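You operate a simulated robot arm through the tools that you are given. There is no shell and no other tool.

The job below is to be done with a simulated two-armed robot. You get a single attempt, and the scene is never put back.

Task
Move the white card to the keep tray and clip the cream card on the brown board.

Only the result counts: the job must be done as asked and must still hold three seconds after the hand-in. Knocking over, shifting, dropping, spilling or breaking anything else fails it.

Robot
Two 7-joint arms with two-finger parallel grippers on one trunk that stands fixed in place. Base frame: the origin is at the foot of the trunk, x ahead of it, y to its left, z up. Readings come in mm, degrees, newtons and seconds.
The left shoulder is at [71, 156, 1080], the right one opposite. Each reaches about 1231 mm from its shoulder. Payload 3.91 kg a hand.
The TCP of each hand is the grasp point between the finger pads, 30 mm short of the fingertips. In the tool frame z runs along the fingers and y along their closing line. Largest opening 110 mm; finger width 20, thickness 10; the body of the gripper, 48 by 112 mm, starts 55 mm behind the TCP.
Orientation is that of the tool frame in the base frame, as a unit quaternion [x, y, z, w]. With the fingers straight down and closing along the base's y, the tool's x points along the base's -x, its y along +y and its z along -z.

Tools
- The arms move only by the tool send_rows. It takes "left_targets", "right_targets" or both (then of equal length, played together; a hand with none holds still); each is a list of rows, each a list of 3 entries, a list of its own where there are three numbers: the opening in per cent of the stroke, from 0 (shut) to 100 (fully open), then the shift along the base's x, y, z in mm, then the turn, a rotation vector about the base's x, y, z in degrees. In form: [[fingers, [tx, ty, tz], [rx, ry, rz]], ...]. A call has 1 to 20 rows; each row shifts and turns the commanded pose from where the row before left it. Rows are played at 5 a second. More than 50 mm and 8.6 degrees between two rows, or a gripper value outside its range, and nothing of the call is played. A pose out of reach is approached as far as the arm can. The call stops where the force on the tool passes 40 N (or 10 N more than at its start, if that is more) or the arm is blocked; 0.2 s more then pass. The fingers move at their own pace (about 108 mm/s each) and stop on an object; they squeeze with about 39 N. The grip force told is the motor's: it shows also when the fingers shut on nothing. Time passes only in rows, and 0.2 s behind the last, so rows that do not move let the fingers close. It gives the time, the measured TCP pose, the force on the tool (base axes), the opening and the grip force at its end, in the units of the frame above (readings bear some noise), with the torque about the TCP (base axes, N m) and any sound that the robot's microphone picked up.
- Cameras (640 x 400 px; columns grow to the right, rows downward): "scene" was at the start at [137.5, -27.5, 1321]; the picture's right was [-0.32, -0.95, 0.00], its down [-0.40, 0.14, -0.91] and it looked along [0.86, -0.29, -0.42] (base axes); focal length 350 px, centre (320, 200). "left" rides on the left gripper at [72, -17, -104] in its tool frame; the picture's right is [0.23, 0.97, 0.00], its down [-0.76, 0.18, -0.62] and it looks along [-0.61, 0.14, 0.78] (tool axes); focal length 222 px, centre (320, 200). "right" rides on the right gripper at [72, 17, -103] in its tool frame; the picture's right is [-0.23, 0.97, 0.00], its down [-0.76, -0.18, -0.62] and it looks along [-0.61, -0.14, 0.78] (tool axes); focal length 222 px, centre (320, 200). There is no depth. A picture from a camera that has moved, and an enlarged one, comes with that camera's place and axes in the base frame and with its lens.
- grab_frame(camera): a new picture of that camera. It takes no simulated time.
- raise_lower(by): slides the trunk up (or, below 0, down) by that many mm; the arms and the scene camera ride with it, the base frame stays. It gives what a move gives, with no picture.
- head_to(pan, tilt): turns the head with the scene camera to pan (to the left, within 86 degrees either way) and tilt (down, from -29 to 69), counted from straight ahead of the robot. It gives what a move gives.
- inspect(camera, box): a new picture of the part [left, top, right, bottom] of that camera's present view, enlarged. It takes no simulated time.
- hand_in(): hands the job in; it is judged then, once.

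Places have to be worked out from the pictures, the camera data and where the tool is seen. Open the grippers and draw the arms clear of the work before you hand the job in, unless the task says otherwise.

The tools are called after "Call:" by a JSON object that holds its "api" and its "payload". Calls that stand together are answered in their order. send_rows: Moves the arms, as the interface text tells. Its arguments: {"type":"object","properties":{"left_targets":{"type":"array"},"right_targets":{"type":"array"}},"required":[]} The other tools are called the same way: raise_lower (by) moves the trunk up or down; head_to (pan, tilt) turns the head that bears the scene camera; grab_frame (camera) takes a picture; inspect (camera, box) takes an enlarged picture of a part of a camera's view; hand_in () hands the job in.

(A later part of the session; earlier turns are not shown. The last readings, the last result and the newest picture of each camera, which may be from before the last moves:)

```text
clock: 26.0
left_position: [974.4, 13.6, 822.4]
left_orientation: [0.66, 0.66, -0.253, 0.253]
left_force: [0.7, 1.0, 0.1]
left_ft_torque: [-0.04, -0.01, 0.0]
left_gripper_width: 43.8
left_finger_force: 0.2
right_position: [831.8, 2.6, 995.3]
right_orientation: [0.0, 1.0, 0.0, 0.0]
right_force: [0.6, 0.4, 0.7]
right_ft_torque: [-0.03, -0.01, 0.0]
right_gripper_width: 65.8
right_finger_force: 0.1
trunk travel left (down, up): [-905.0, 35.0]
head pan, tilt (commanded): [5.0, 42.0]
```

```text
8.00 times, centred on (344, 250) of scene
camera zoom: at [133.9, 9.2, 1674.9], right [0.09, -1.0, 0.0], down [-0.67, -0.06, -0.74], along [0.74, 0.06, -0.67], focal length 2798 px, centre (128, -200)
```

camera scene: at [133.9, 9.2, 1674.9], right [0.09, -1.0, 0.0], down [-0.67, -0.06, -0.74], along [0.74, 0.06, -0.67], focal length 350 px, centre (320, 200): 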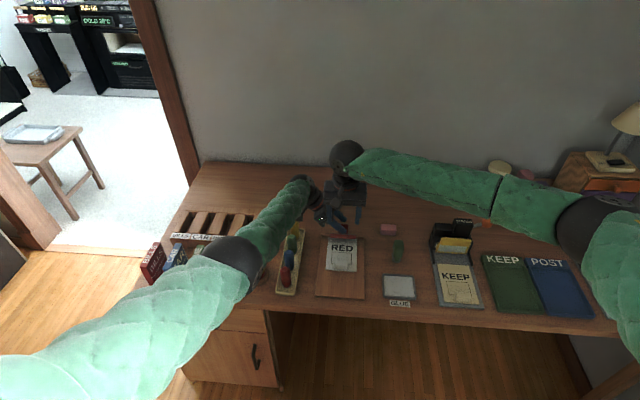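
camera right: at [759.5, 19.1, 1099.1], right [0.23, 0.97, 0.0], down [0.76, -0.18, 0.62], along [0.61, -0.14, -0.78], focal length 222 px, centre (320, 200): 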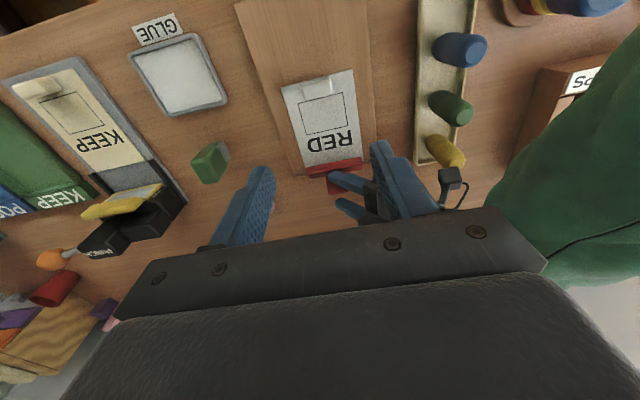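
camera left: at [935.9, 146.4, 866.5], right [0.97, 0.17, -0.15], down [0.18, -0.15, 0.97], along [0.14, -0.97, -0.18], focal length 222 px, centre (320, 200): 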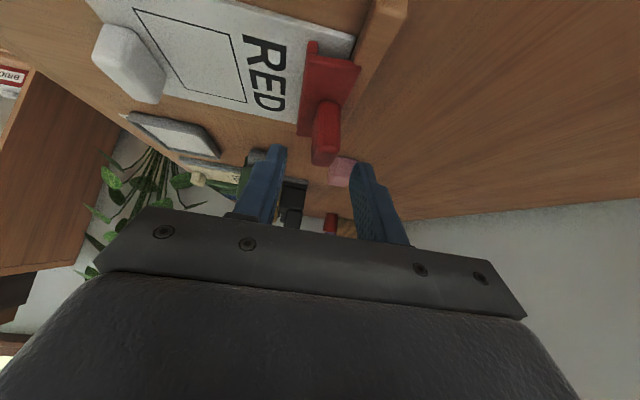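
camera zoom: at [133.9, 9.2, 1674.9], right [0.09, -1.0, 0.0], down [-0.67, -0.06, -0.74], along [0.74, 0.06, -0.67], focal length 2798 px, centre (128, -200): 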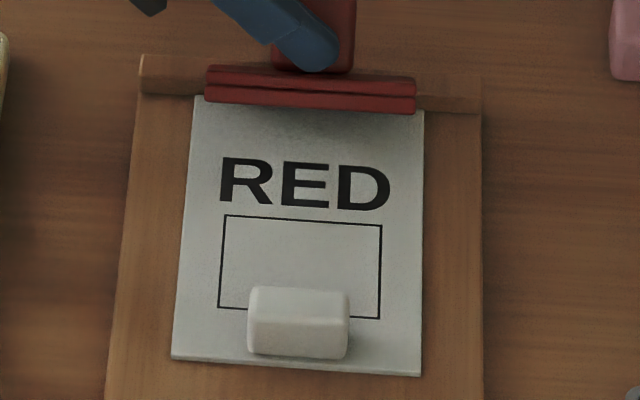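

The white block spans about x 819–834, y −19…19, z 762–786, square to the base axes. I lower the right hand over it with the fingers 66 mm apart, stopping with the tips a few mm above the card.

Call:
{"api": "send_rows", "payload": {"right_targets": [[60, [-2, -1, -40], [0, 0, 0]], [60, [-2, 0, -40], [0, 0, 0]], [60, [-1, 0, -40], [0, 0, 0]], [60, [0, 0, -35], [0, 0, 0]], [60, [0, 0, -20], [0, 0, 0]], [60, [0, 0, -10], [0, 0, 0]], [60, [0, 0, -6], [0, 0, 0]], [60, [0, 0, -4], [0, 0, 0]], [60, [0, 0, -3], [0, 0, 0]], [60, [0, 0, 0], [0, 0, 0]]]}}

Call:
{"api": "grab_frame", "payload": {"camera": "right"}}

Call:
{"api": "inspect", "payload": {"camera": "scene", "box": [280, 180, 408, 260]}}

```text
clock: 28.2
left_position: [974.3, 13.5, 823.5]
left_orientation: [0.66, 0.66, -0.254, 0.253]
left_force: [1.6, 0.8, 0.9]
left_ft_torque: [-0.01, 0.03, -0.01]
left_gripper_width: 43.8
left_finger_force: 0.1
right_position: [826.5, 0.5, 798.9]
right_orientation: [0.0, 1.0, 0.001, -0.001]
right_force: [0.3, 0.1, 0.0]
right_ft_torque: [-0.01, 0.02, 0.0]
right_gripper_width: 66.1
right_finger_force: 0.0
trunk travel left (down, up): [-905.0, 35.0]
head pan, tilt (commanded): [5.0, 42.0]
```

```text
taken
camera right: at [754.4, 17.8, 901.2], right [0.23, 0.97, 0.0], down [0.76, -0.18, 0.62], along [0.61, -0.14, -0.78], focal length 222 px, centre (320, 200)
```

right: 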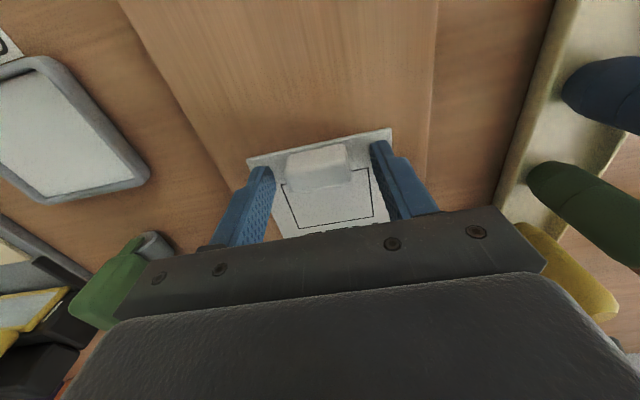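

```text
5.00 times, centred on (344, 220) of scene
camera zoom: at [134.0, 9.3, 1674.9], right [0.09, -1.0, 0.0], down [-0.67, -0.06, -0.74], along [0.74, 0.06, -0.67], focal length 1749 px, centre (200, 100)
```

zoom: 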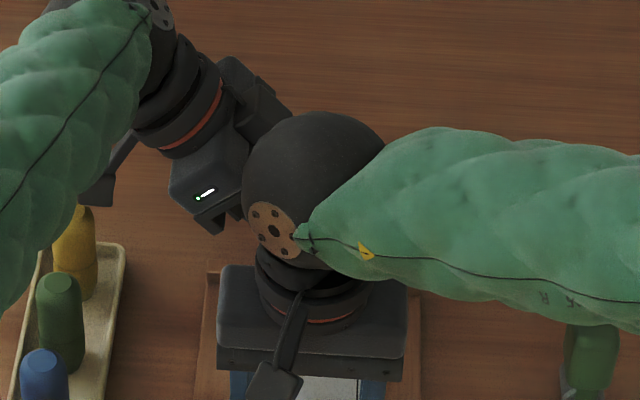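

The block sits between the right fingers and the arms are apart. I take a closer look at the fingertips against the card before closing.

Call:
{"api": "inspect", "payload": {"camera": "right", "box": [224, 100, 416, 220]}}

```text
3.33 times, centred on (320, 160) of right
camera zoom: at [754.4, 17.8, 901.2], right [0.23, 0.97, 0.0], down [0.76, -0.18, 0.62], along [0.61, -0.14, -0.78], focal length 740 px, centre (320, 333)
```

zoom: 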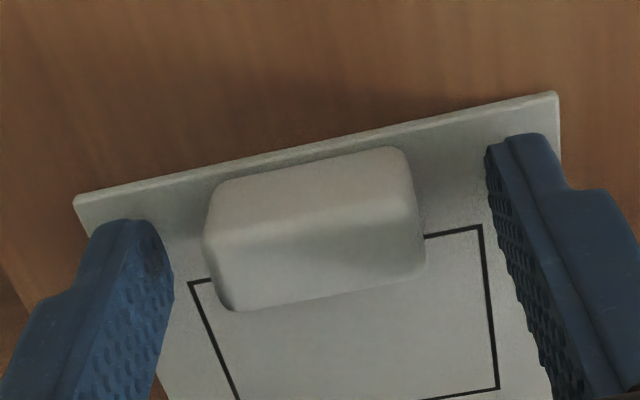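

The tips straddle the block just above the card. I close the right fingers on the block and let them settle.

Call:
{"api": "send_rows", "payload": {"right_targets": [[45, [0, 0, 0], [0, 0, 0]], [30, [0, 0, 0], [0, 0, 0]], [0, [0, 0, 0], [0, 0, 0]], [0, [0, 0, 0], [0, 0, 0]], [0, [0, 0, 0], [0, 0, 0]]]}}

Call:
{"api": "inspect", "payload": {"camera": "right", "box": [224, 100, 416, 220]}}

```text
clock: 29.4
left_position: [974.6, 12.9, 821.4]
left_orientation: [0.659, 0.661, -0.253, 0.254]
left_force: [0.9, 0.4, 0.5]
left_ft_torque: [0.0, 0.04, 0.0]
left_gripper_width: 43.8
left_finger_force: 0.0
right_position: [825.9, 1.3, 797.5]
right_orientation: [0.0, 1.0, 0.0, 0.0]
right_force: [-0.2, 0.2, 0.4]
right_ft_torque: [-0.03, -0.02, 0.0]
right_gripper_width: 38.4
right_finger_force: 38.9
trunk travel left (down, up): [-905.0, 35.0]
head pan, tilt (commanded): [5.0, 42.0]
```

```text
3.33 times, centred on (320, 160) of right
camera zoom: at [754.4, 17.8, 901.3], right [0.23, 0.97, 0.0], down [0.76, -0.18, 0.62], along [0.61, -0.14, -0.78], focal length 740 px, centre (320, 333)
```

zoom: 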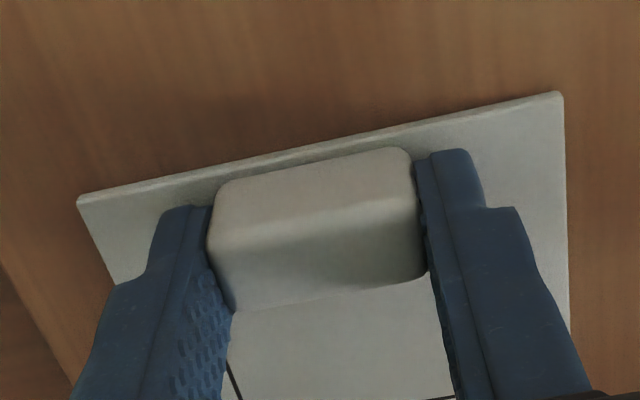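

The grip holds at 38.4 mm wide. I lift the card by 2 mm and draw it straight back (−x) out from under the open jaw, then raise it.

Call:
{"api": "send_rows", "payload": {"right_targets": [[0, [0, 0, 2], [0, 0, 0]], [0, [-8, 0, 0], [0, 0, 0]], [0, [-15, 0, 0], [0, 0, 0]], [0, [-20, 0, 0], [0, 0, 0]], [0, [-20, 0, 0], [0, 0, 0]], [0, [-10, 0, 5], [0, 0, 0]], [0, [0, 0, 20], [0, 0, 0]], [0, [0, 0, 30], [0, 0, 0]], [0, [0, 0, 30], [0, 0, 0]], [0, [0, 0, 0], [0, 0, 0]]]}}

Call:
{"api": "grab_frame", "payload": {"camera": "right"}}

Call:
{"api": "grab_frame", "payload": {"camera": "scene"}}

```text
clock: 31.6
left_position: [974.3, 13.2, 822.2]
left_orientation: [0.659, 0.661, -0.253, 0.254]
left_force: [-0.3, 0.6, 0.6]
left_ft_torque: [0.0, 0.06, 0.01]
left_gripper_width: 44.1
left_finger_force: 0.0
right_position: [753.0, 1.0, 885.6]
right_orientation: [0.0, 1.0, 0.0, 0.0]
right_force: [0.0, 0.8, 1.1]
right_ft_torque: [-0.04, 0.02, 0.0]
right_gripper_width: 38.3
right_finger_force: 38.1
trunk travel left (down, up): [-905.0, 35.0]
head pan, tilt (commanded): [5.0, 42.0]
```

```text
taken
camera right: at [681.3, 18.4, 988.5], right [0.23, 0.97, 0.0], down [0.76, -0.18, 0.62], along [0.61, -0.14, -0.78], focal length 222 px, centre (320, 200)
```

right: 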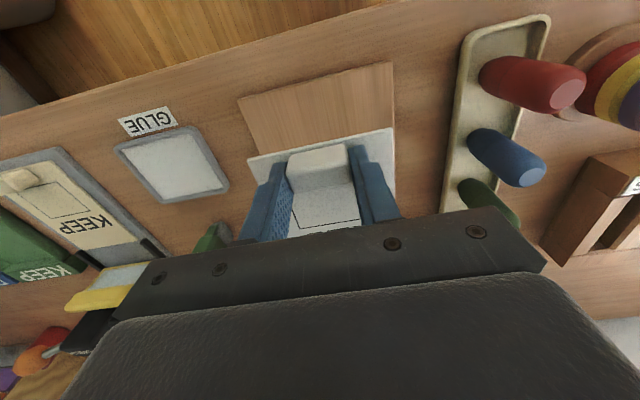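

```text
taken
camera scene: at [134.0, 9.4, 1674.9], right [0.09, -1.0, 0.0], down [-0.67, -0.06, -0.74], along [0.74, 0.06, -0.67], focal length 350 px, centre (320, 200)
```

scene: 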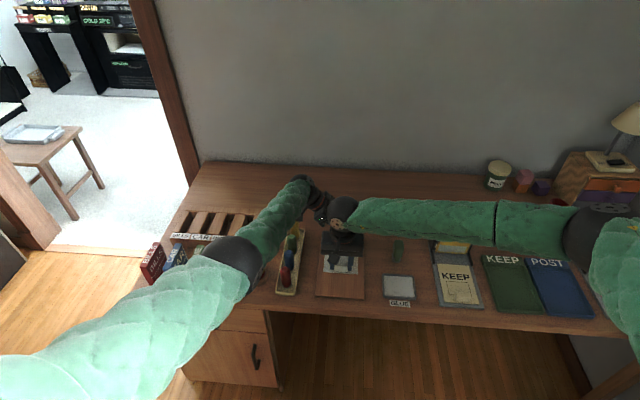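

The white card is free and held. I lift it higher and carry it sideways to above the keep tray, and enlarge the tray in the scene view to measure it.

Call:
{"api": "inspect", "payload": {"camera": "scene", "box": [424, 230, 616, 350]}}

Call:
{"api": "send_rows", "payload": {"right_targets": [[0, [0, 0, 40], [0, 0, 0]], [0, [0, 0, 35], [0, 0, 0]], [0, [0, -20, 20], [0, 0, 0]], [0, [0, -40, 0], [0, 0, 0]], [0, [0, -48, 0], [0, 0, 0]], [0, [0, -48, 0], [0, 0, 0]], [0, [0, -48, 0], [0, 0, 0]], [0, [0, -48, 0], [0, 0, 0]], [0, [0, -48, 0], [0, 0, 0]], [0, [0, -48, 0], [0, 0, 0]], [0, [0, -48, 0], [0, 0, 0]], [0, [0, -48, 0], [0, 0, 0]], [0, [0, -48, 0], [0, 0, 0]], [0, [0, -30, 0], [0, 0, 0]], [0, [0, 0, 0], [0, 0, 0]]]}}

Call:
{"api": "grab_frame", "payload": {"camera": "right"}}

Call:
{"api": "grab_frame", "payload": {"camera": "scene"}}

```text
3.33 times, centred on (520, 290) of scene
camera zoom: at [134.0, 9.4, 1674.9], right [0.09, -1.0, 0.0], down [-0.67, -0.06, -0.74], along [0.74, 0.06, -0.67], focal length 1166 px, centre (-347, -100)
```

zoom: 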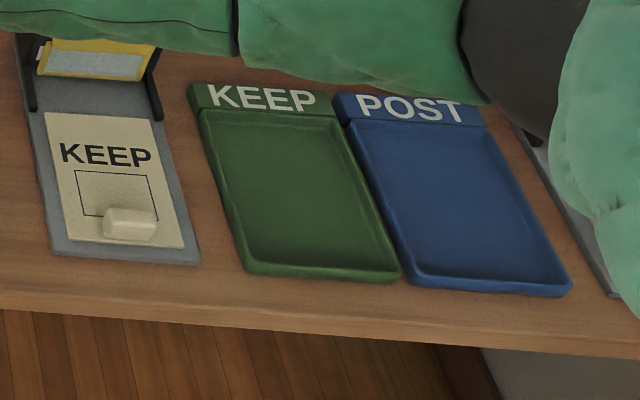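

```text
clock: 34.8
left_position: [974.2, 12.7, 821.1]
left_orientation: [0.66, 0.66, -0.253, 0.254]
left_force: [1.2, 1.2, 1.1]
left_ft_torque: [-0.02, 0.01, -0.04]
left_gripper_width: 43.6
left_finger_force: 0.1
right_position: [754.3, -521.7, 979.4]
right_orientation: [0.0, 1.0, 0.0, 0.0]
right_force: [-0.8, 0.0, -0.1]
right_ft_torque: [0.04, 0.04, -0.02]
right_gripper_width: 38.4
right_finger_force: 38.5
trunk travel left (down, up): [-905.0, 35.0]
head pan, tilt (commanded): [5.0, 42.0]
```

```text
taken
camera right: at [681.4, -504.3, 1082.9], right [0.23, 0.97, 0.0], down [0.76, -0.18, 0.62], along [0.61, -0.14, -0.78], focal length 222 px, centre (320, 200)
```

right: 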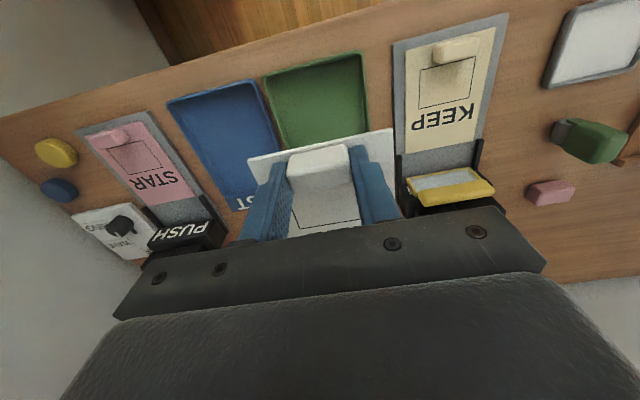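

```text
taken
camera scene: at [133.9, 9.4, 1674.9], right [0.09, -1.0, 0.0], down [-0.67, -0.06, -0.74], along [0.74, 0.06, -0.67], focal length 350 px, centre (320, 200)
```

scene: 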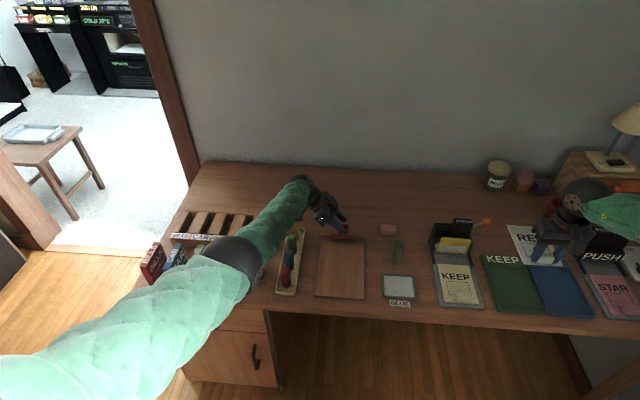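

The tray's inner floor spans about x 728–881, y −579…−468, so the block should go to about (746, −523). I shift there and lower to just above the rim, then check.

Call:
{"api": "send_rows", "payload": {"right_targets": [[0, [-8, -1.5, -20], [0, 0, 0]], [0, [0, 0, -40], [0, 0, 0]], [0, [0, 0, -40], [0, 0, 0]], [0, [0, 0, -30], [0, 0, 0]], [0, [0, 0, -20], [0, 0, 0]], [0, [0, 0, 0], [0, 0, 0]]]}}

Call:
{"api": "grab_frame", "payload": {"camera": "right"}}

Call:
{"api": "head_to", "payload": {"pan": -25, "tilt": 45}}

Call:
{"api": "grab_frame", "payload": {"camera": "scene"}}

```text
clock: 36.2
left_position: [974.0, 13.2, 822.3]
left_orientation: [0.66, 0.66, -0.254, 0.253]
left_force: [2.0, -0.7, 0.5]
left_ft_torque: [0.0, 0.01, 0.02]
left_gripper_width: 43.7
left_finger_force: 0.1
right_position: [745.6, -523.5, 830.4]
right_orientation: [0.0, 1.0, -0.001, 0.0]
right_force: [0.8, 1.1, 0.0]
right_ft_torque: [0.01, 0.01, 0.01]
right_gripper_width: 38.3
right_finger_force: 39.3
trunk travel left (down, up): [-905.0, 35.0]
head pan, tilt (commanded): [5.0, 42.0]
```

```text
taken
camera right: at [673.7, -506.0, 933.1], right [0.23, 0.97, 0.0], down [0.76, -0.18, 0.62], along [0.61, -0.14, -0.78], focal length 222 px, centre (320, 200)
```

right: 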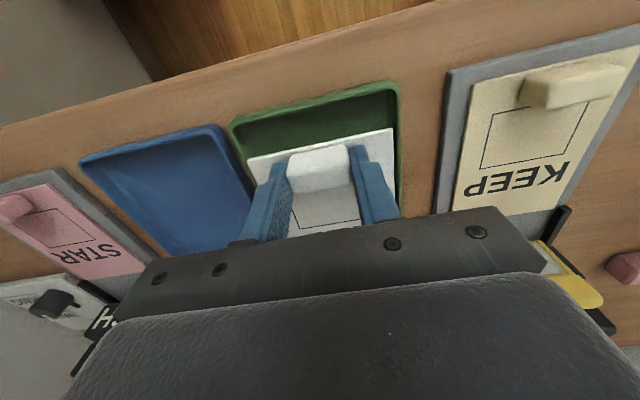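

```text
clock: 37.2
left_position: [974.1, 12.1, 822.9]
left_orientation: [0.66, 0.66, -0.253, 0.253]
left_force: [0.3, -0.7, 1.0]
left_ft_torque: [-0.05, 0.02, 0.03]
left_gripper_width: 43.5
left_finger_force: 0.0
right_position: [745.5, -523.6, 829.8]
right_orientation: [0.0, 1.0, 0.0, -0.001]
right_force: [-0.7, -0.2, 0.0]
right_ft_torque: [-0.05, -0.01, 0.03]
right_gripper_width: 38.3
right_finger_force: 38.8
trunk travel left (down, up): [-905.0, 35.0]
head pan, tilt (commanded): [-25.0, 45.0]
```

```text
taken
camera scene: at [124.3, -32.7, 1670.6], right [-0.42, -0.91, 0.0], down [-0.64, 0.3, -0.71], along [0.64, -0.3, -0.71], focal length 350 px, centre (320, 200)
```

scene: 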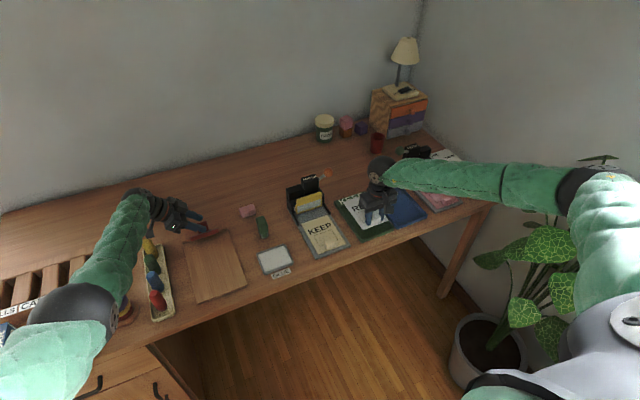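

The card hangs centred over the tray in both views. I enlarge the right view to check the margins before lowering.

Call:
{"api": "inspect", "payload": {"camera": "right", "box": [216, 70, 424, 200]}}

Call:
{"api": "inspect", "payload": {"camera": "scene", "box": [310, 165, 438, 245]}}

```text
3.08 times, centred on (320, 135) of right
camera zoom: at [673.9, -505.9, 933.3], right [0.23, 0.97, 0.0], down [0.76, -0.18, 0.62], along [0.61, -0.14, -0.78], focal length 684 px, centre (320, 400)
```

zoom: 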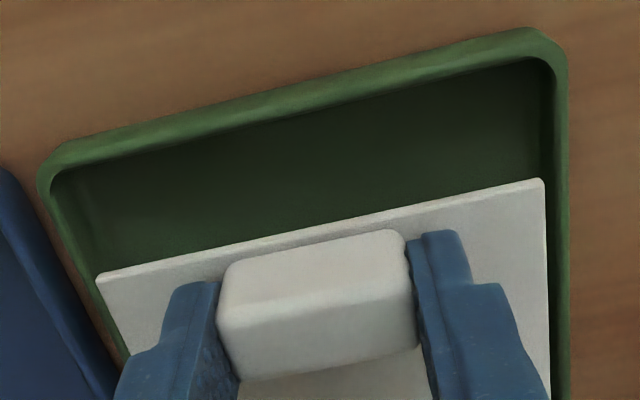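

```text
5.00 times, centred on (374, 205) of scene
camera zoom: at [124.3, -32.7, 1670.6], right [-0.42, -0.91, 0.0], down [-0.64, 0.3, -0.71], along [0.64, -0.3, -0.71], focal length 1749 px, centre (50, 175)
```

zoom: 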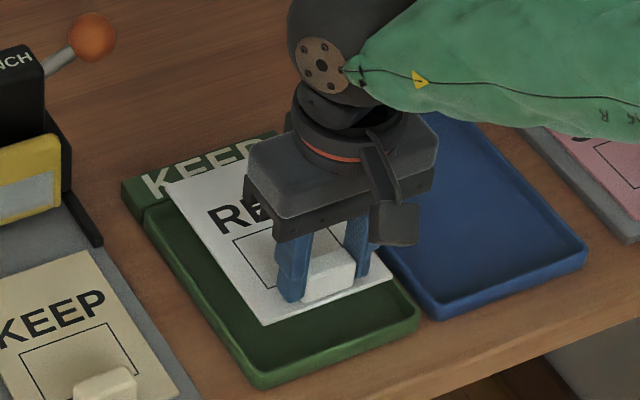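

The margins look even. I lower the card into the tray in decreasing steps, watching the force.

Call:
{"api": "send_rows", "payload": {"right_targets": [[0, [0, 0, -15], [0, 0, 0]], [0, [0, 0, -10], [0, 0, 0]], [0, [0, 0, -5], [0, 0, 0]], [0, [0, 0, -3], [0, 0, 0]], [0, [0, 0, 0], [0, 0, 0]]]}}

Call:
{"api": "inspect", "payload": {"camera": "right", "box": [216, 70, 424, 200]}}

Call:
{"api": "inspect", "payload": {"camera": "scene", "box": [310, 165, 438, 245]}}

```text
clock: 38.4
left_position: [974.0, 12.8, 821.7]
left_orientation: [0.66, 0.66, -0.254, 0.254]
left_force: [0.8, 0.0, 0.0]
left_ft_torque: [-0.01, -0.02, 0.0]
left_gripper_width: 43.7
left_finger_force: 0.0
right_position: [746.0, -523.1, 796.4]
right_orientation: [0.0, 1.0, -0.001, 0.0]
right_force: [0.1, -0.1, 0.8]
right_ft_torque: [-0.01, 0.0, 0.02]
right_gripper_width: 38.2
right_finger_force: 39.4
trunk travel left (down, up): [-905.0, 35.0]
head pan, tilt (commanded): [-25.0, 45.0]
```

```text
3.08 times, centred on (320, 135) of right
camera zoom: at [673.6, -505.9, 900.2], right [0.23, 0.97, 0.0], down [0.76, -0.18, 0.62], along [0.61, -0.14, -0.78], focal length 684 px, centre (320, 400)
```

zoom: 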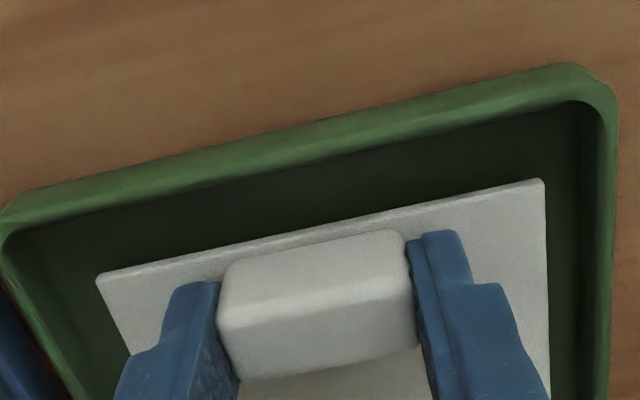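

```text
5.00 times, centred on (374, 205) of scene
camera zoom: at [124.2, -32.7, 1670.6], right [-0.42, -0.91, 0.0], down [-0.64, 0.3, -0.71], along [0.64, -0.3, -0.71], focal length 1749 px, centre (50, 175)
```

zoom: 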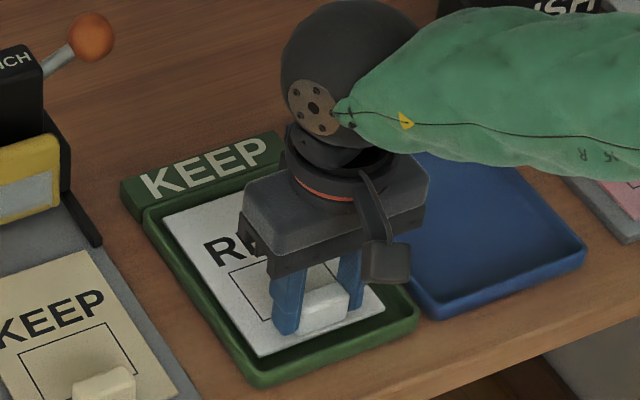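

The card is inside the rim with no contact yet. I lower further in 1.5–2 mm steps until it rests.

Call:
{"api": "send_rows", "payload": {"right_targets": [[0, [0, 0, -2], [0, 0, 0]], [0, [0, 0, -2], [0, 0, 0]], [0, [0, 0, 0], [0, 0, 0]]]}}

Call:
{"api": "inspect", "payload": {"camera": "right", "box": [216, 70, 424, 200]}}

```text
clock: 39.2
left_position: [975.3, 12.5, 822.4]
left_orientation: [0.661, 0.66, -0.253, 0.253]
left_force: [0.9, 0.2, 1.0]
left_ft_torque: [0.03, 0.03, 0.03]
left_gripper_width: 43.7
left_finger_force: 0.1
right_position: [745.0, -523.3, 793.0]
right_orientation: [-0.001, 1.0, 0.001, 0.0]
right_force: [-0.5, -0.7, -1.2]
right_ft_torque: [-0.02, 0.03, 0.01]
right_gripper_width: 38.2
right_finger_force: 38.8
trunk travel left (down, up): [-905.0, 35.0]
head pan, tilt (commanded): [-25.0, 45.0]
```

```text
3.08 times, centred on (320, 135) of right
camera zoom: at [673.3, -505.9, 896.1], right [0.23, 0.97, 0.0], down [0.76, -0.18, 0.62], along [0.61, -0.14, -0.78], focal length 684 px, centre (320, 400)
```

zoom: 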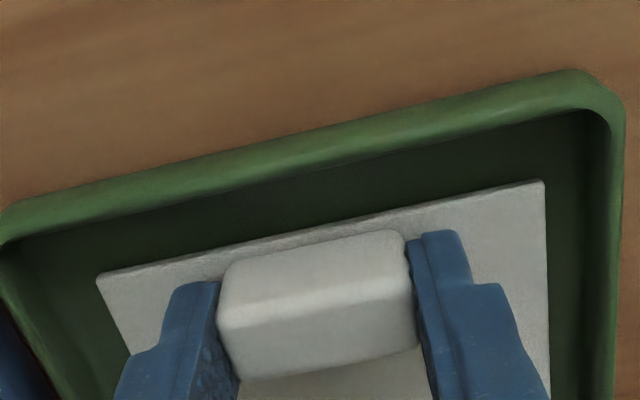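

Still no clear contact force. I go on down two more small steps.

Call:
{"api": "send_rows", "payload": {"right_targets": [[0, [0, 0, -1.5], [0, 0, 0]], [0, [0, 0, -1.5], [0, 0, 0]], [0, [0, 0, 0], [0, 0, 0]]]}}

```text
clock: 40.0
left_position: [972.6, 12.1, 822.6]
left_orientation: [0.661, 0.659, -0.254, 0.254]
left_force: [1.4, -0.6, 0.3]
left_ft_torque: [-0.01, -0.03, 0.01]
left_gripper_width: 43.4
left_finger_force: 0.0
right_position: [746.0, -522.2, 791.7]
right_orientation: [0.001, 1.0, 0.0, 0.0]
right_force: [-0.2, -2.1, 13.4]
right_ft_torque: [-0.01, -0.18, -0.04]
right_gripper_width: 38.4
right_finger_force: 38.9
trunk travel left (down, up): [-905.0, 35.0]
head pan, tilt (commanded): [-25.0, 45.0]
```

The card is now pressed on the tray floor (13 N up). I ease up 1 mm and open the fingers, then rise straight off.

Call:
{"api": "send_rows", "payload": {"right_targets": [[0, [0, 0, 1], [0, 0, 0]], [38, [0, 0, 0], [0, 0, 0]], [45, [0, 0, 0], [0, 0, 0]], [55, [0, 0, 0], [0, 0, 0]], [60, [0, 0, 5], [0, 0, 0]], [60, [0, 0, 15], [0, 0, 0]], [60, [0, 0, 30], [0, 0, 0]], [60, [0, 0, 45], [0, 0, 0]], [60, [0, 0, 45], [0, 0, 0]], [60, [0, 0, 0], [0, 0, 0]]]}}

Call:
{"api": "grab_frame", "payload": {"camera": "right"}}

Call:
{"api": "inspect", "payload": {"camera": "scene", "box": [270, 150, 462, 270]}}

```text
clock: 42.2
left_position: [974.5, 12.5, 821.0]
left_orientation: [0.66, 0.66, -0.253, 0.253]
left_force: [0.3, 0.9, 1.0]
left_ft_torque: [-0.01, 0.05, -0.03]
left_gripper_width: 43.9
left_finger_force: 0.1
right_position: [746.5, -522.7, 930.2]
right_orientation: [0.0, 1.0, 0.0, 0.0]
right_force: [0.1, -0.2, 0.3]
right_ft_torque: [-0.02, -0.02, 0.0]
right_gripper_width: 66.1
right_finger_force: 0.0
trunk travel left (down, up): [-905.0, 35.0]
head pan, tilt (commanded): [-25.0, 45.0]
```

```text
taken
camera right: at [673.5, -506.1, 1034.3], right [0.23, 0.97, 0.0], down [0.76, -0.18, 0.62], along [0.61, -0.14, -0.78], focal length 222 px, centre (320, 200)
```

right: 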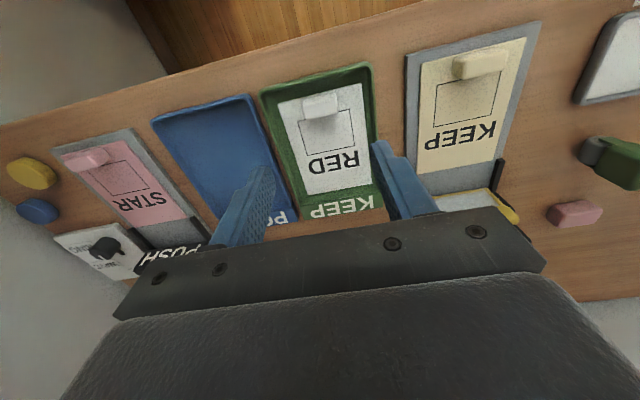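

```text
3.33 times, centred on (366, 210) of scene
camera zoom: at [124.5, -32.8, 1670.6], right [-0.42, -0.91, 0.0], down [-0.64, 0.3, -0.71], along [0.64, -0.3, -0.71], focal length 1166 px, centre (167, 167)
```

zoom: 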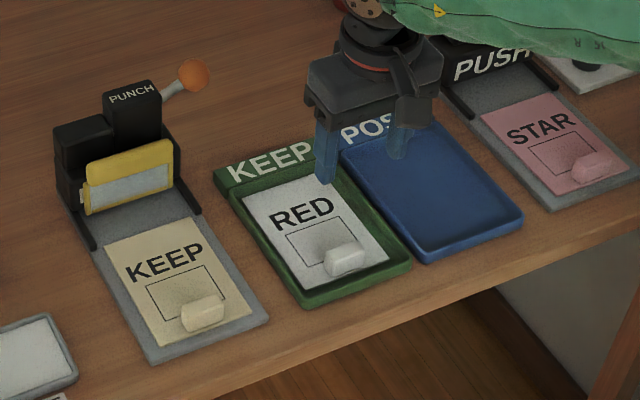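

The white card lies flat in the keep tray. I move the right hand sideways over the cream card's block and measure it.

Call:
{"api": "send_rows", "payload": {"right_targets": [[60, [0, 35, 20], [0, 0, 0]], [60, [0, 45, 0], [0, 0, 0]], [60, [0, 45, 0], [0, 0, 0]], [60, [0, 39, 0], [0, 0, 0]], [60, [0, 0, 0], [0, 0, 0]]]}}

Call:
{"api": "inspect", "payload": {"camera": "right", "box": [240, 30, 432, 150]}}

Call:
{"api": "grab_frame", "payload": {"camera": "right"}}

```text
clock: 43.4
left_position: [974.0, 13.2, 821.8]
left_orientation: [0.66, 0.66, -0.253, 0.253]
left_force: [1.6, 0.2, 0.0]
left_ft_torque: [-0.01, -0.02, 0.02]
left_gripper_width: 43.1
left_finger_force: 0.0
right_position: [746.5, -357.7, 952.2]
right_orientation: [0.0, 1.0, 0.0, 0.0]
right_force: [-0.8, 0.7, -1.6]
right_ft_torque: [0.03, 0.0, 0.0]
right_gripper_width: 65.9
right_finger_force: 0.0
trunk travel left (down, up): [-905.0, 35.0]
head pan, tilt (commanded): [-25.0, 45.0]
```

```text
3.33 times, centred on (336, 90) of right
camera zoom: at [674.0, -340.9, 1055.1], right [0.23, 0.97, 0.0], down [0.76, -0.18, 0.62], along [0.61, -0.14, -0.78], focal length 740 px, centre (267, 567)
```

zoom: 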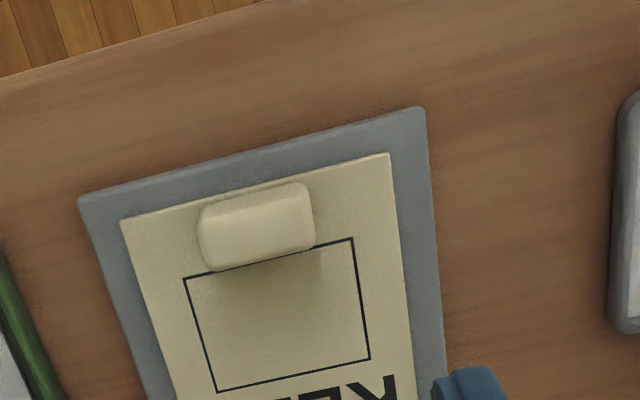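

```text
taken
camera right: at [674.0, -340.9, 1055.1], right [0.23, 0.97, 0.0], down [0.76, -0.18, 0.62], along [0.61, -0.14, -0.78], focal length 222 px, centre (320, 200)
```

right: 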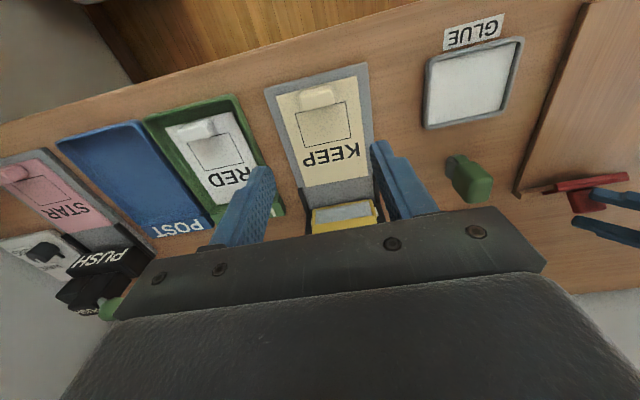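

The cream block is centred at about (742, −360.6), the same size as the white one. I lower the right hand over it.

Call:
{"api": "send_rows", "payload": {"right_targets": [[60, [-2, -1, -40], [0, 0, 0]], [60, [-2, -0.5, -40], [0, 0, 0]], [60, [0, 0, -35], [0, 0, 0]], [60, [0, 0, -20], [0, 0, 0]], [60, [0, 0, -10], [0, 0, 0]], [60, [0, 0, -6], [0, 0, 0]], [60, [0, 0, -3], [0, 0, 0]], [60, [0, 0, 0], [0, 0, 0]]]}}

Call:
{"api": "inspect", "payload": {"camera": "right", "box": [224, 100, 416, 220]}}

Call:
{"api": "inspect", "payload": {"camera": "scene", "box": [250, 165, 378, 245]}}

```text
clock: 45.2
left_position: [973.7, 13.8, 821.5]
left_orientation: [0.66, 0.661, -0.253, 0.253]
left_force: [1.5, 0.2, 0.7]
left_ft_torque: [0.0, 0.01, 0.04]
left_gripper_width: 43.7
left_finger_force: 0.1
right_position: [742.2, -359.3, 796.1]
right_orientation: [0.0, 1.0, 0.0, 0.001]
right_force: [-0.5, -0.6, -0.2]
right_ft_torque: [0.01, -0.01, -0.01]
right_gripper_width: 66.1
right_finger_force: 0.1
trunk travel left (down, up): [-905.0, 35.0]
head pan, tilt (commanded): [-25.0, 45.0]
```

```text
3.33 times, centred on (320, 160) of right
camera zoom: at [670.0, -343.2, 900.2], right [0.23, 0.97, 0.0], down [0.76, -0.18, 0.62], along [0.61, -0.14, -0.78], focal length 740 px, centre (320, 333)
```

zoom: 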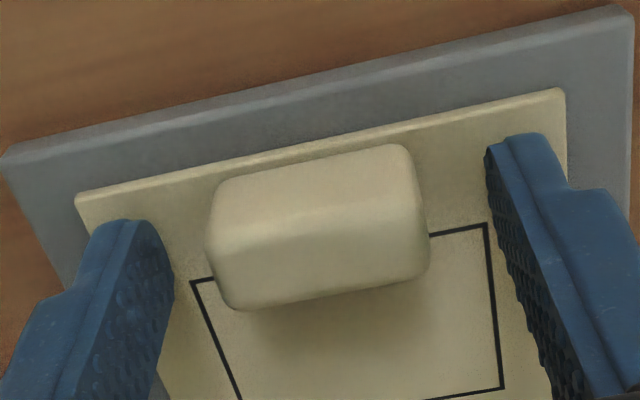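

```text
5.00 times, centred on (314, 205) of scene
camera zoom: at [124.2, -32.6, 1670.6], right [-0.42, -0.91, 0.0], down [-0.64, 0.3, -0.71], along [0.64, -0.3, -0.71], focal length 1749 px, centre (350, 175)
```

zoom: 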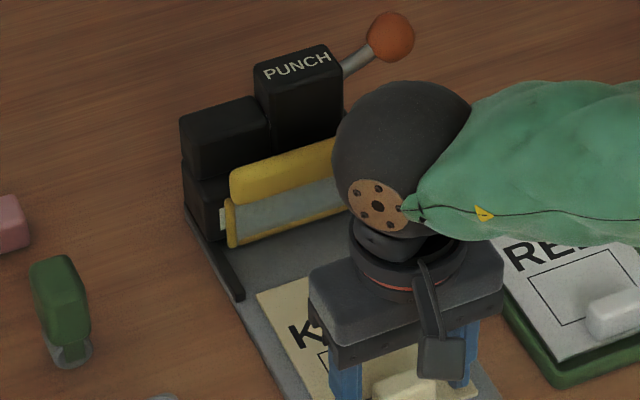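

The picture matches the earlier grip on the white card almost exactly. I close on the cream block, then lift it straight up clear of the punch plate.

Call:
{"api": "send_rows", "payload": {"right_targets": [[45, [0, 0, 0], [0, 0, 0]], [30, [0, 0, 0], [0, 0, 0]], [0, [0, 0, 0], [0, 0, 0]], [0, [0, 0, 0], [0, 0, 0]], [0, [0, 0, 0], [0, 0, 0]]]}}

Call:
{"api": "inspect", "payload": {"camera": "right", "box": [224, 100, 416, 220]}}

```text
clock: 46.4
left_position: [975.2, 12.7, 822.4]
left_orientation: [0.659, 0.661, -0.253, 0.254]
left_force: [0.6, 0.0, 0.2]
left_ft_torque: [-0.02, 0.03, 0.01]
left_gripper_width: 43.7
left_finger_force: 0.0
right_position: [742.8, -361.2, 796.9]
right_orientation: [0.0, 1.0, 0.0, -0.001]
right_force: [-0.4, 0.1, -0.5]
right_ft_torque: [0.04, 0.01, 0.02]
right_gripper_width: 38.0
right_finger_force: 39.1
trunk travel left (down, up): [-905.0, 35.0]
head pan, tilt (commanded): [-25.0, 45.0]
```

```text
3.33 times, centred on (320, 160) of right
camera zoom: at [670.0, -343.1, 900.3], right [0.23, 0.97, 0.0], down [0.76, -0.18, 0.62], along [0.61, -0.14, -0.78], focal length 740 px, centre (320, 333)
```

zoom: 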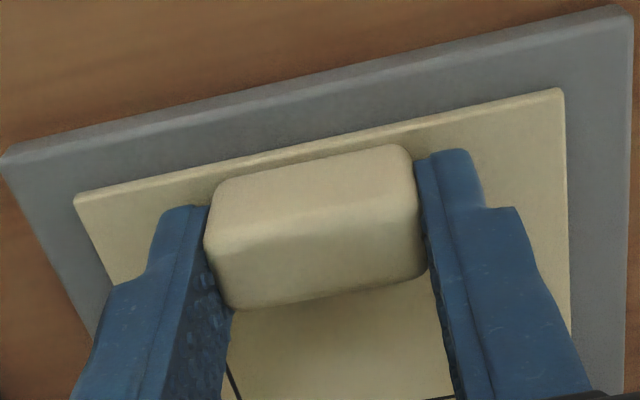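

The cream block is gripped at 38 mm. I lift 3 mm, draw back from the punch a little, then raise and carry the card across toward the board.

Call:
{"api": "send_rows", "payload": {"right_targets": [[0, [0, 0, 3], [0, 0, 0]], [0, [-12, 0, 5], [0, 0, 0]], [0, [-10, 0, 20], [0, 0, 0]], [0, [0, 0, 40], [0, 0, 0]], [0, [0, 0, 40], [0, 0, 0]], [0, [0, 10, 40], [0, 0, 0]], [0, [3, 45, 0], [0, 0, 0]], [0, [3, 45, 0], [0, 0, 0]], [0, [3, 45, 0], [0, 0, 0]], [0, [3, 45, 0], [0, 0, 0]], [0, [3, 45, 0], [0, 0, 0]], [0, [3, 45, 0], [0, 0, 0]], [0, [3, 45, 0], [0, 0, 0]], [0, [3, 36, 0], [0, 0, 0]], [0, [0, 0, 0], [0, 0, 0]]]}}

Call:
{"api": "grab_frame", "payload": {"camera": "right"}}

Call:
{"api": "head_to", "payload": {"pan": 0, "tilt": 45}}

Call:
{"api": "grab_frame", "payload": {"camera": "scene"}}

Call:
{"api": "grab_frame", "payload": {"camera": "left"}}

```text
clock: 49.6
left_position: [974.2, 12.4, 822.1]
left_orientation: [0.66, 0.66, -0.253, 0.253]
left_force: [0.5, 0.6, 0.2]
left_ft_torque: [-0.01, -0.04, 0.0]
left_gripper_width: 43.4
left_finger_force: 0.0
right_position: [743.9, -0.2, 944.8]
right_orientation: [0.001, 1.0, 0.001, 0.0]
right_force: [-0.5, -0.8, -0.1]
right_ft_torque: [0.02, 0.03, 0.0]
right_gripper_width: 38.5
right_finger_force: 38.9
trunk travel left (down, up): [-905.0, 35.0]
head pan, tilt (commanded): [-25.0, 45.0]
```

```text
taken
camera right: at [671.9, 18.0, 1048.4], right [0.23, 0.97, 0.0], down [0.76, -0.18, 0.62], along [0.61, -0.14, -0.78], focal length 222 px, centre (320, 200)
```

right: 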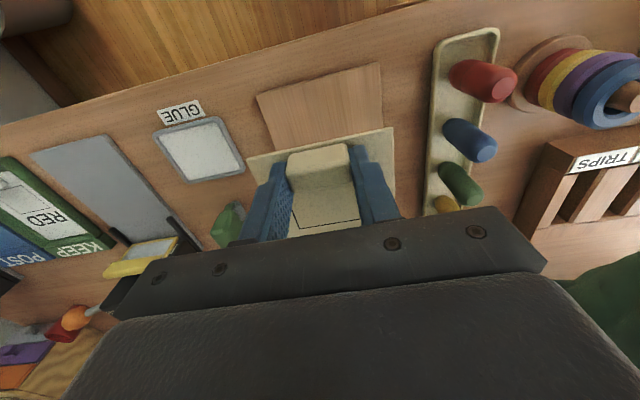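

```text
clock: 50.5
left_position: [974.8, 13.1, 821.8]
left_orientation: [0.66, 0.66, -0.253, 0.254]
left_force: [0.4, 1.2, 0.2]
left_ft_torque: [0.03, -0.02, -0.02]
left_gripper_width: 43.5
left_finger_force: 0.1
right_position: [743.5, 0.7, 945.1]
right_orientation: [0.0, 1.0, 0.0, 0.0]
right_force: [0.6, 0.3, 0.0]
right_ft_torque: [-0.02, 0.0, -0.04]
right_gripper_width: 38.1
right_finger_force: 38.9
trunk travel left (down, up): [-905.0, 35.0]
head pan, tilt (commanded): [0.0, 45.0]
```

```text
taken
camera scene: at [131.9, 2.0, 1670.6], right [0.0, -1.0, 0.0], down [-0.71, 0.0, -0.71], along [0.71, 0.0, -0.71], focal length 350 px, centre (320, 200)
```

scene: 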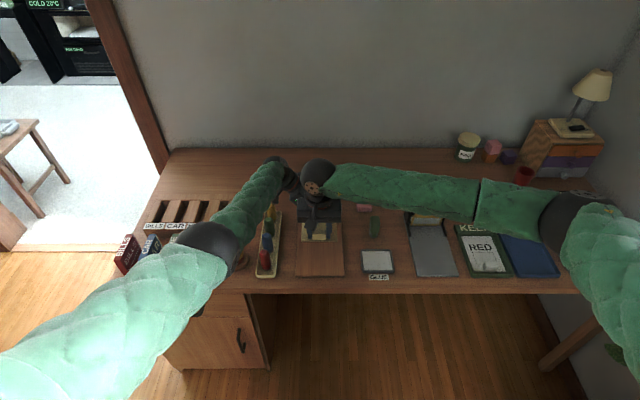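

```text
taken
camera left: at [957.9, 136.8, 851.1], right [0.97, 0.17, -0.15], down [0.18, -0.15, 0.97], along [0.14, -0.97, -0.18], focal length 222 px, centre (320, 200)
```

left: 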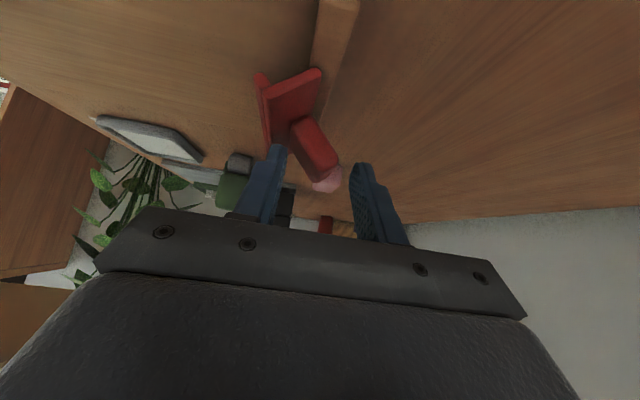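

The jaw is still held open and the cream card is aligned with the board's midline. I lower it to a few mm above the board and advance it until its far edge is just short of the jaw's lip.

Call:
{"api": "send_rows", "payload": {"right_targets": [[0, [0, 0, -40], [0, 0, 0]], [0, [0, 0, -40], [0, 0, 0]], [0, [0, 0, -35], [0, 0, 0]], [0, [5, 0, -15], [0, 0, 0]], [0, [15, 0, -10], [0, 0, 0]], [0, [15, 0, -2], [0, 0, 0]], [0, [12, 0, 0], [0, 0, 0]], [0, [0, 0, 0], [0, 0, 0]]]}}

Call:
{"api": "grab_frame", "payload": {"camera": "left"}}

Call:
{"api": "inspect", "payload": {"camera": "left", "box": [150, 20, 374, 160]}}

Call:
{"api": "grab_frame", "payload": {"camera": "right"}}

```text
clock: 52.3
left_position: [974.6, 12.7, 820.2]
left_orientation: [0.66, 0.66, -0.254, 0.253]
left_force: [1.0, -1.5, 0.5]
left_ft_torque: [-0.01, 0.03, 0.01]
left_gripper_width: 43.7
left_finger_force: 0.1
right_position: [790.3, 1.2, 802.0]
right_orientation: [0.001, 1.0, 0.0, 0.0]
right_force: [-0.2, 0.2, -0.5]
right_ft_torque: [0.0, 0.0, -0.02]
right_gripper_width: 38.4
right_finger_force: 39.4
trunk travel left (down, up): [-905.0, 35.0]
head pan, tilt (commanded): [0.0, 45.0]
```

```text
taken
camera left: at [957.8, 136.5, 851.1], right [0.97, 0.17, -0.15], down [0.18, -0.15, 0.97], along [0.14, -0.97, -0.18], focal length 222 px, centre (320, 200)
```

left: 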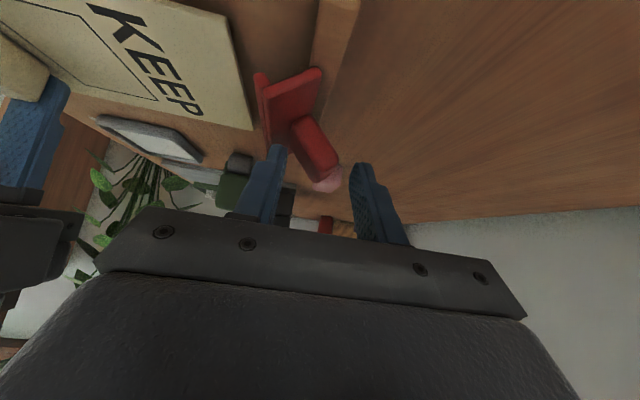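

```text
2.86 times, centred on (262, 90) of left
camera zoom: at [957.8, 136.5, 851.1], right [0.97, 0.17, -0.15], down [0.18, -0.15, 0.97], along [0.14, -0.97, -0.18], focal length 635 px, centre (486, 514)
```

zoom: 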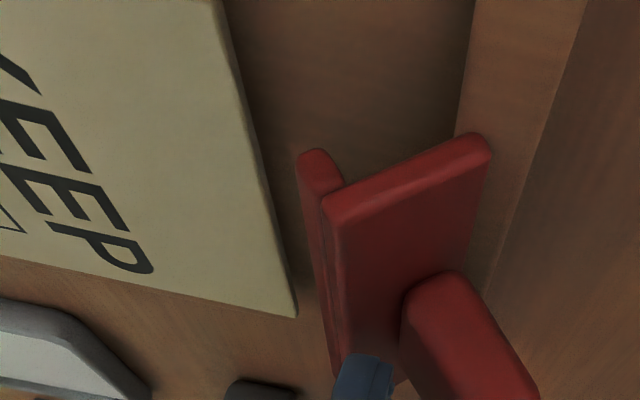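

```text
taken
camera right: at [719.3, 18.0, 905.8], right [0.23, 0.97, 0.0], down [0.76, -0.18, 0.62], along [0.61, -0.14, -0.78], focal length 222 px, centre (320, 200)
```

right: 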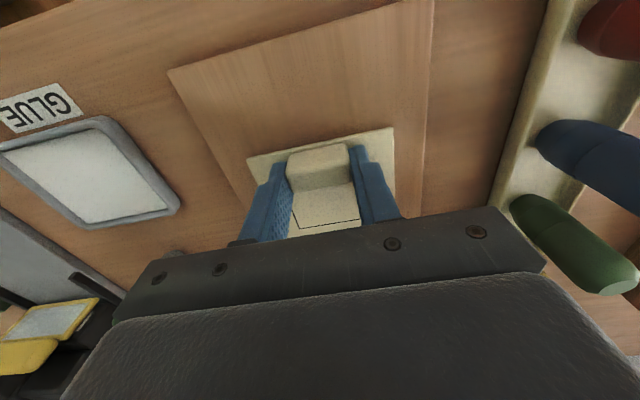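

The jaw's lip is about 18 mm above the level of the card's top, so there is ample room. I lower the card 3.5 mm and slide it in under the jaw toward the place where the white card sat.

Call:
{"api": "send_rows", "payload": {"right_targets": [[0, [2, 0, -2], [0, 0, 0]], [0, [8, 0, -1.5], [0, 0, 0]], [0, [8, 0, 0], [0, 0, 0]], [0, [7, 0, 0], [0, 0, 0]], [0, [5, 0, 0], [0, 0, 0]], [0, [2, 0, 0], [0, 0, 0]], [0, [0, 0, 0], [0, 0, 0]]]}}

Call:
{"api": "inspect", "payload": {"camera": "left", "box": [150, 20, 374, 160]}}

Call:
{"api": "inspect", "payload": {"camera": "right", "box": [224, 100, 416, 220]}}

```text
clock: 53.9
left_position: [973.6, 12.9, 821.2]
left_orientation: [0.66, 0.66, -0.253, 0.253]
left_force: [1.1, -0.5, 1.6]
left_ft_torque: [-0.03, 0.0, 0.0]
left_gripper_width: 43.5
left_finger_force: 0.1
right_position: [823.0, 1.1, 800.9]
right_orientation: [0.0, 1.0, -0.001, 0.0]
right_force: [-0.5, -0.1, 0.1]
right_ft_torque: [-0.01, 0.01, 0.01]
right_gripper_width: 38.5
right_finger_force: 38.7
trunk travel left (down, up): [-905.0, 35.0]
head pan, tilt (commanded): [0.0, 45.0]
```

```text
2.86 times, centred on (262, 90) of left
camera zoom: at [957.9, 136.6, 851.0], right [0.97, 0.17, -0.15], down [0.18, -0.15, 0.97], along [0.14, -0.97, -0.18], focal length 635 px, centre (486, 514)
```

zoom: 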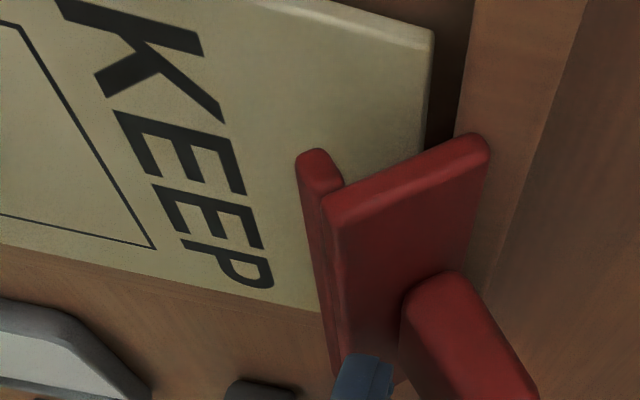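

```text
3.33 times, centred on (320, 160) of right
camera zoom: at [750.6, 18.5, 902.6], right [0.23, 0.97, 0.0], down [0.76, -0.18, 0.62], along [0.61, -0.14, -0.78], focal length 740 px, centre (320, 333)
```

zoom: 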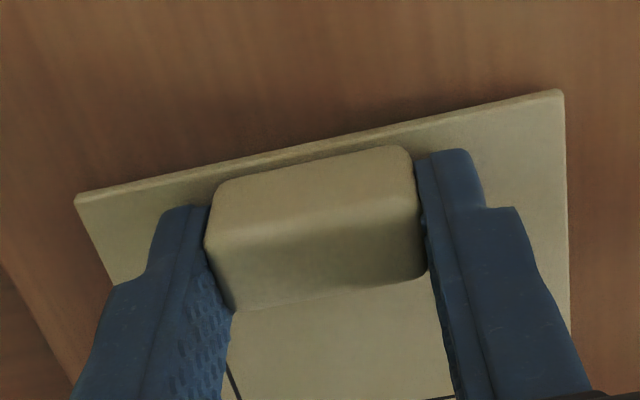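

The card is under the jaw, its far edge about 4–5 mm short of the ledge where the white one lay. I push it 3 mm further and lower it until it rests on the board.

Call:
{"api": "send_rows", "payload": {"right_targets": [[0, [1.5, 0, 0], [0, 0, 0]], [0, [1.5, 0, 0], [0, 0, 0]], [0, [0, 0, -1.5], [0, 0, 0]], [0, [0, 0, 0], [0, 0, 0]]]}}

Call:
{"api": "inspect", "payload": {"camera": "left", "box": [150, 20, 374, 160]}}

```text
clock: 54.9
left_position: [974.3, 12.2, 821.1]
left_orientation: [0.66, 0.66, -0.254, 0.254]
left_force: [0.2, 0.5, 0.9]
left_ft_torque: [-0.04, 0.0, 0.02]
left_gripper_width: 43.4
left_finger_force: 0.0
right_position: [827.1, 1.0, 797.1]
right_orientation: [0.001, 1.0, 0.0, 0.001]
right_force: [0.2, 0.6, -0.3]
right_ft_torque: [-0.03, 0.0, -0.01]
right_gripper_width: 38.3
right_finger_force: 39.0
trunk travel left (down, up): [-905.0, 35.0]
head pan, tilt (commanded): [0.0, 45.0]
```

```text
2.86 times, centred on (262, 90) of left
camera zoom: at [957.9, 136.6, 851.0], right [0.97, 0.17, -0.15], down [0.18, -0.15, 0.97], along [0.14, -0.97, -0.18], focal length 635 px, centre (486, 514)
```

zoom: 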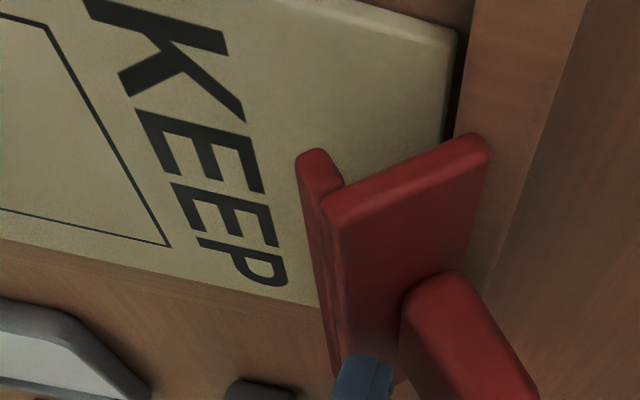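

It sits nearly where the white card was. I lower in 1 mm steps to feel the board.

Call:
{"api": "send_rows", "payload": {"right_targets": [[0, [0, 0, -1], [0, 0, 0]], [0, [0, 0, 0], [0, 0, 0]]]}}

```text
clock: 55.5
left_position: [973.9, 13.2, 823.1]
left_orientation: [0.66, 0.66, -0.253, 0.254]
left_force: [1.2, 0.2, 1.3]
left_ft_torque: [-0.02, -0.04, 0.02]
left_gripper_width: 43.4
left_finger_force: 0.1
right_position: [825.0, 0.8, 796.9]
right_orientation: [0.0, 1.0, 0.0, 0.0]
right_force: [0.6, 0.5, 3.6]
right_ft_torque: [-0.03, -0.2, 0.02]
right_gripper_width: 38.5
right_finger_force: 38.7
trunk travel left (down, up): [-905.0, 35.0]
head pan, tilt (commanded): [0.0, 45.0]
```

The card rests on the board (3.6 N, evenly). Holding it with the right hand, I now bring the left hand slowly back in −x to let the jaw close on the card.

Call:
{"api": "send_rows", "payload": {"left_targets": [[40, [-3, 0, 0], [0, 0, 0]], [40, [-3, 0, 0], [0, 0, 0]], [40, [-3, 0, 0], [0, 0, 0]], [40, [-3, 0, 0], [0, 0, 0]], [40, [-3, 0, 0], [0, 0, 0]], [40, [-3, 0, 0], [0, 0, 0]], [40, [-3, 0, 0], [0, 0, 0]], [40, [-3, 0, 0], [0, 0, 0]], [40, [0, 0, 0], [0, 0, 0]]]}}

Call:
{"api": "inspect", "payload": {"camera": "left", "box": [180, 20, 404, 160]}}

```text
clock: 57.5
left_position: [950.5, 12.8, 821.6]
left_orientation: [0.66, 0.66, -0.253, 0.254]
left_force: [0.4, -0.9, 0.3]
left_ft_torque: [-0.05, -0.03, 0.0]
left_gripper_width: 44.2
left_finger_force: 0.0
right_position: [825.1, 1.4, 796.6]
right_orientation: [0.0, 1.0, 0.0, -0.001]
right_force: [-0.3, -0.2, 4.2]
right_ft_torque: [-0.02, 0.03, 0.01]
right_gripper_width: 38.4
right_finger_force: 38.7
trunk travel left (down, up): [-905.0, 35.0]
head pan, tilt (commanded): [0.0, 45.0]
```

```text
2.86 times, centred on (292, 90) of left
camera zoom: at [933.3, 136.3, 851.1], right [0.97, 0.17, -0.15], down [0.18, -0.15, 0.97], along [0.14, -0.97, -0.18], focal length 635 px, centre (400, 514)
```

zoom: 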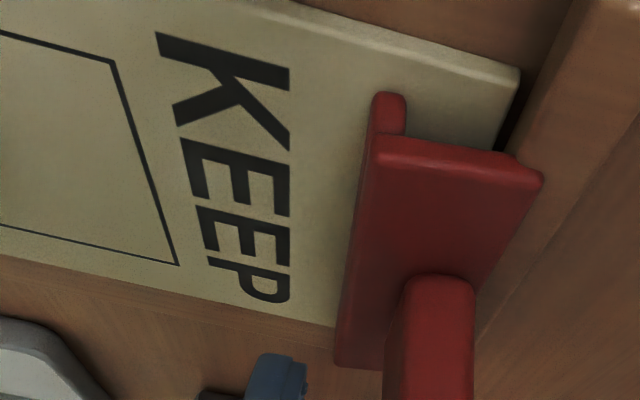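

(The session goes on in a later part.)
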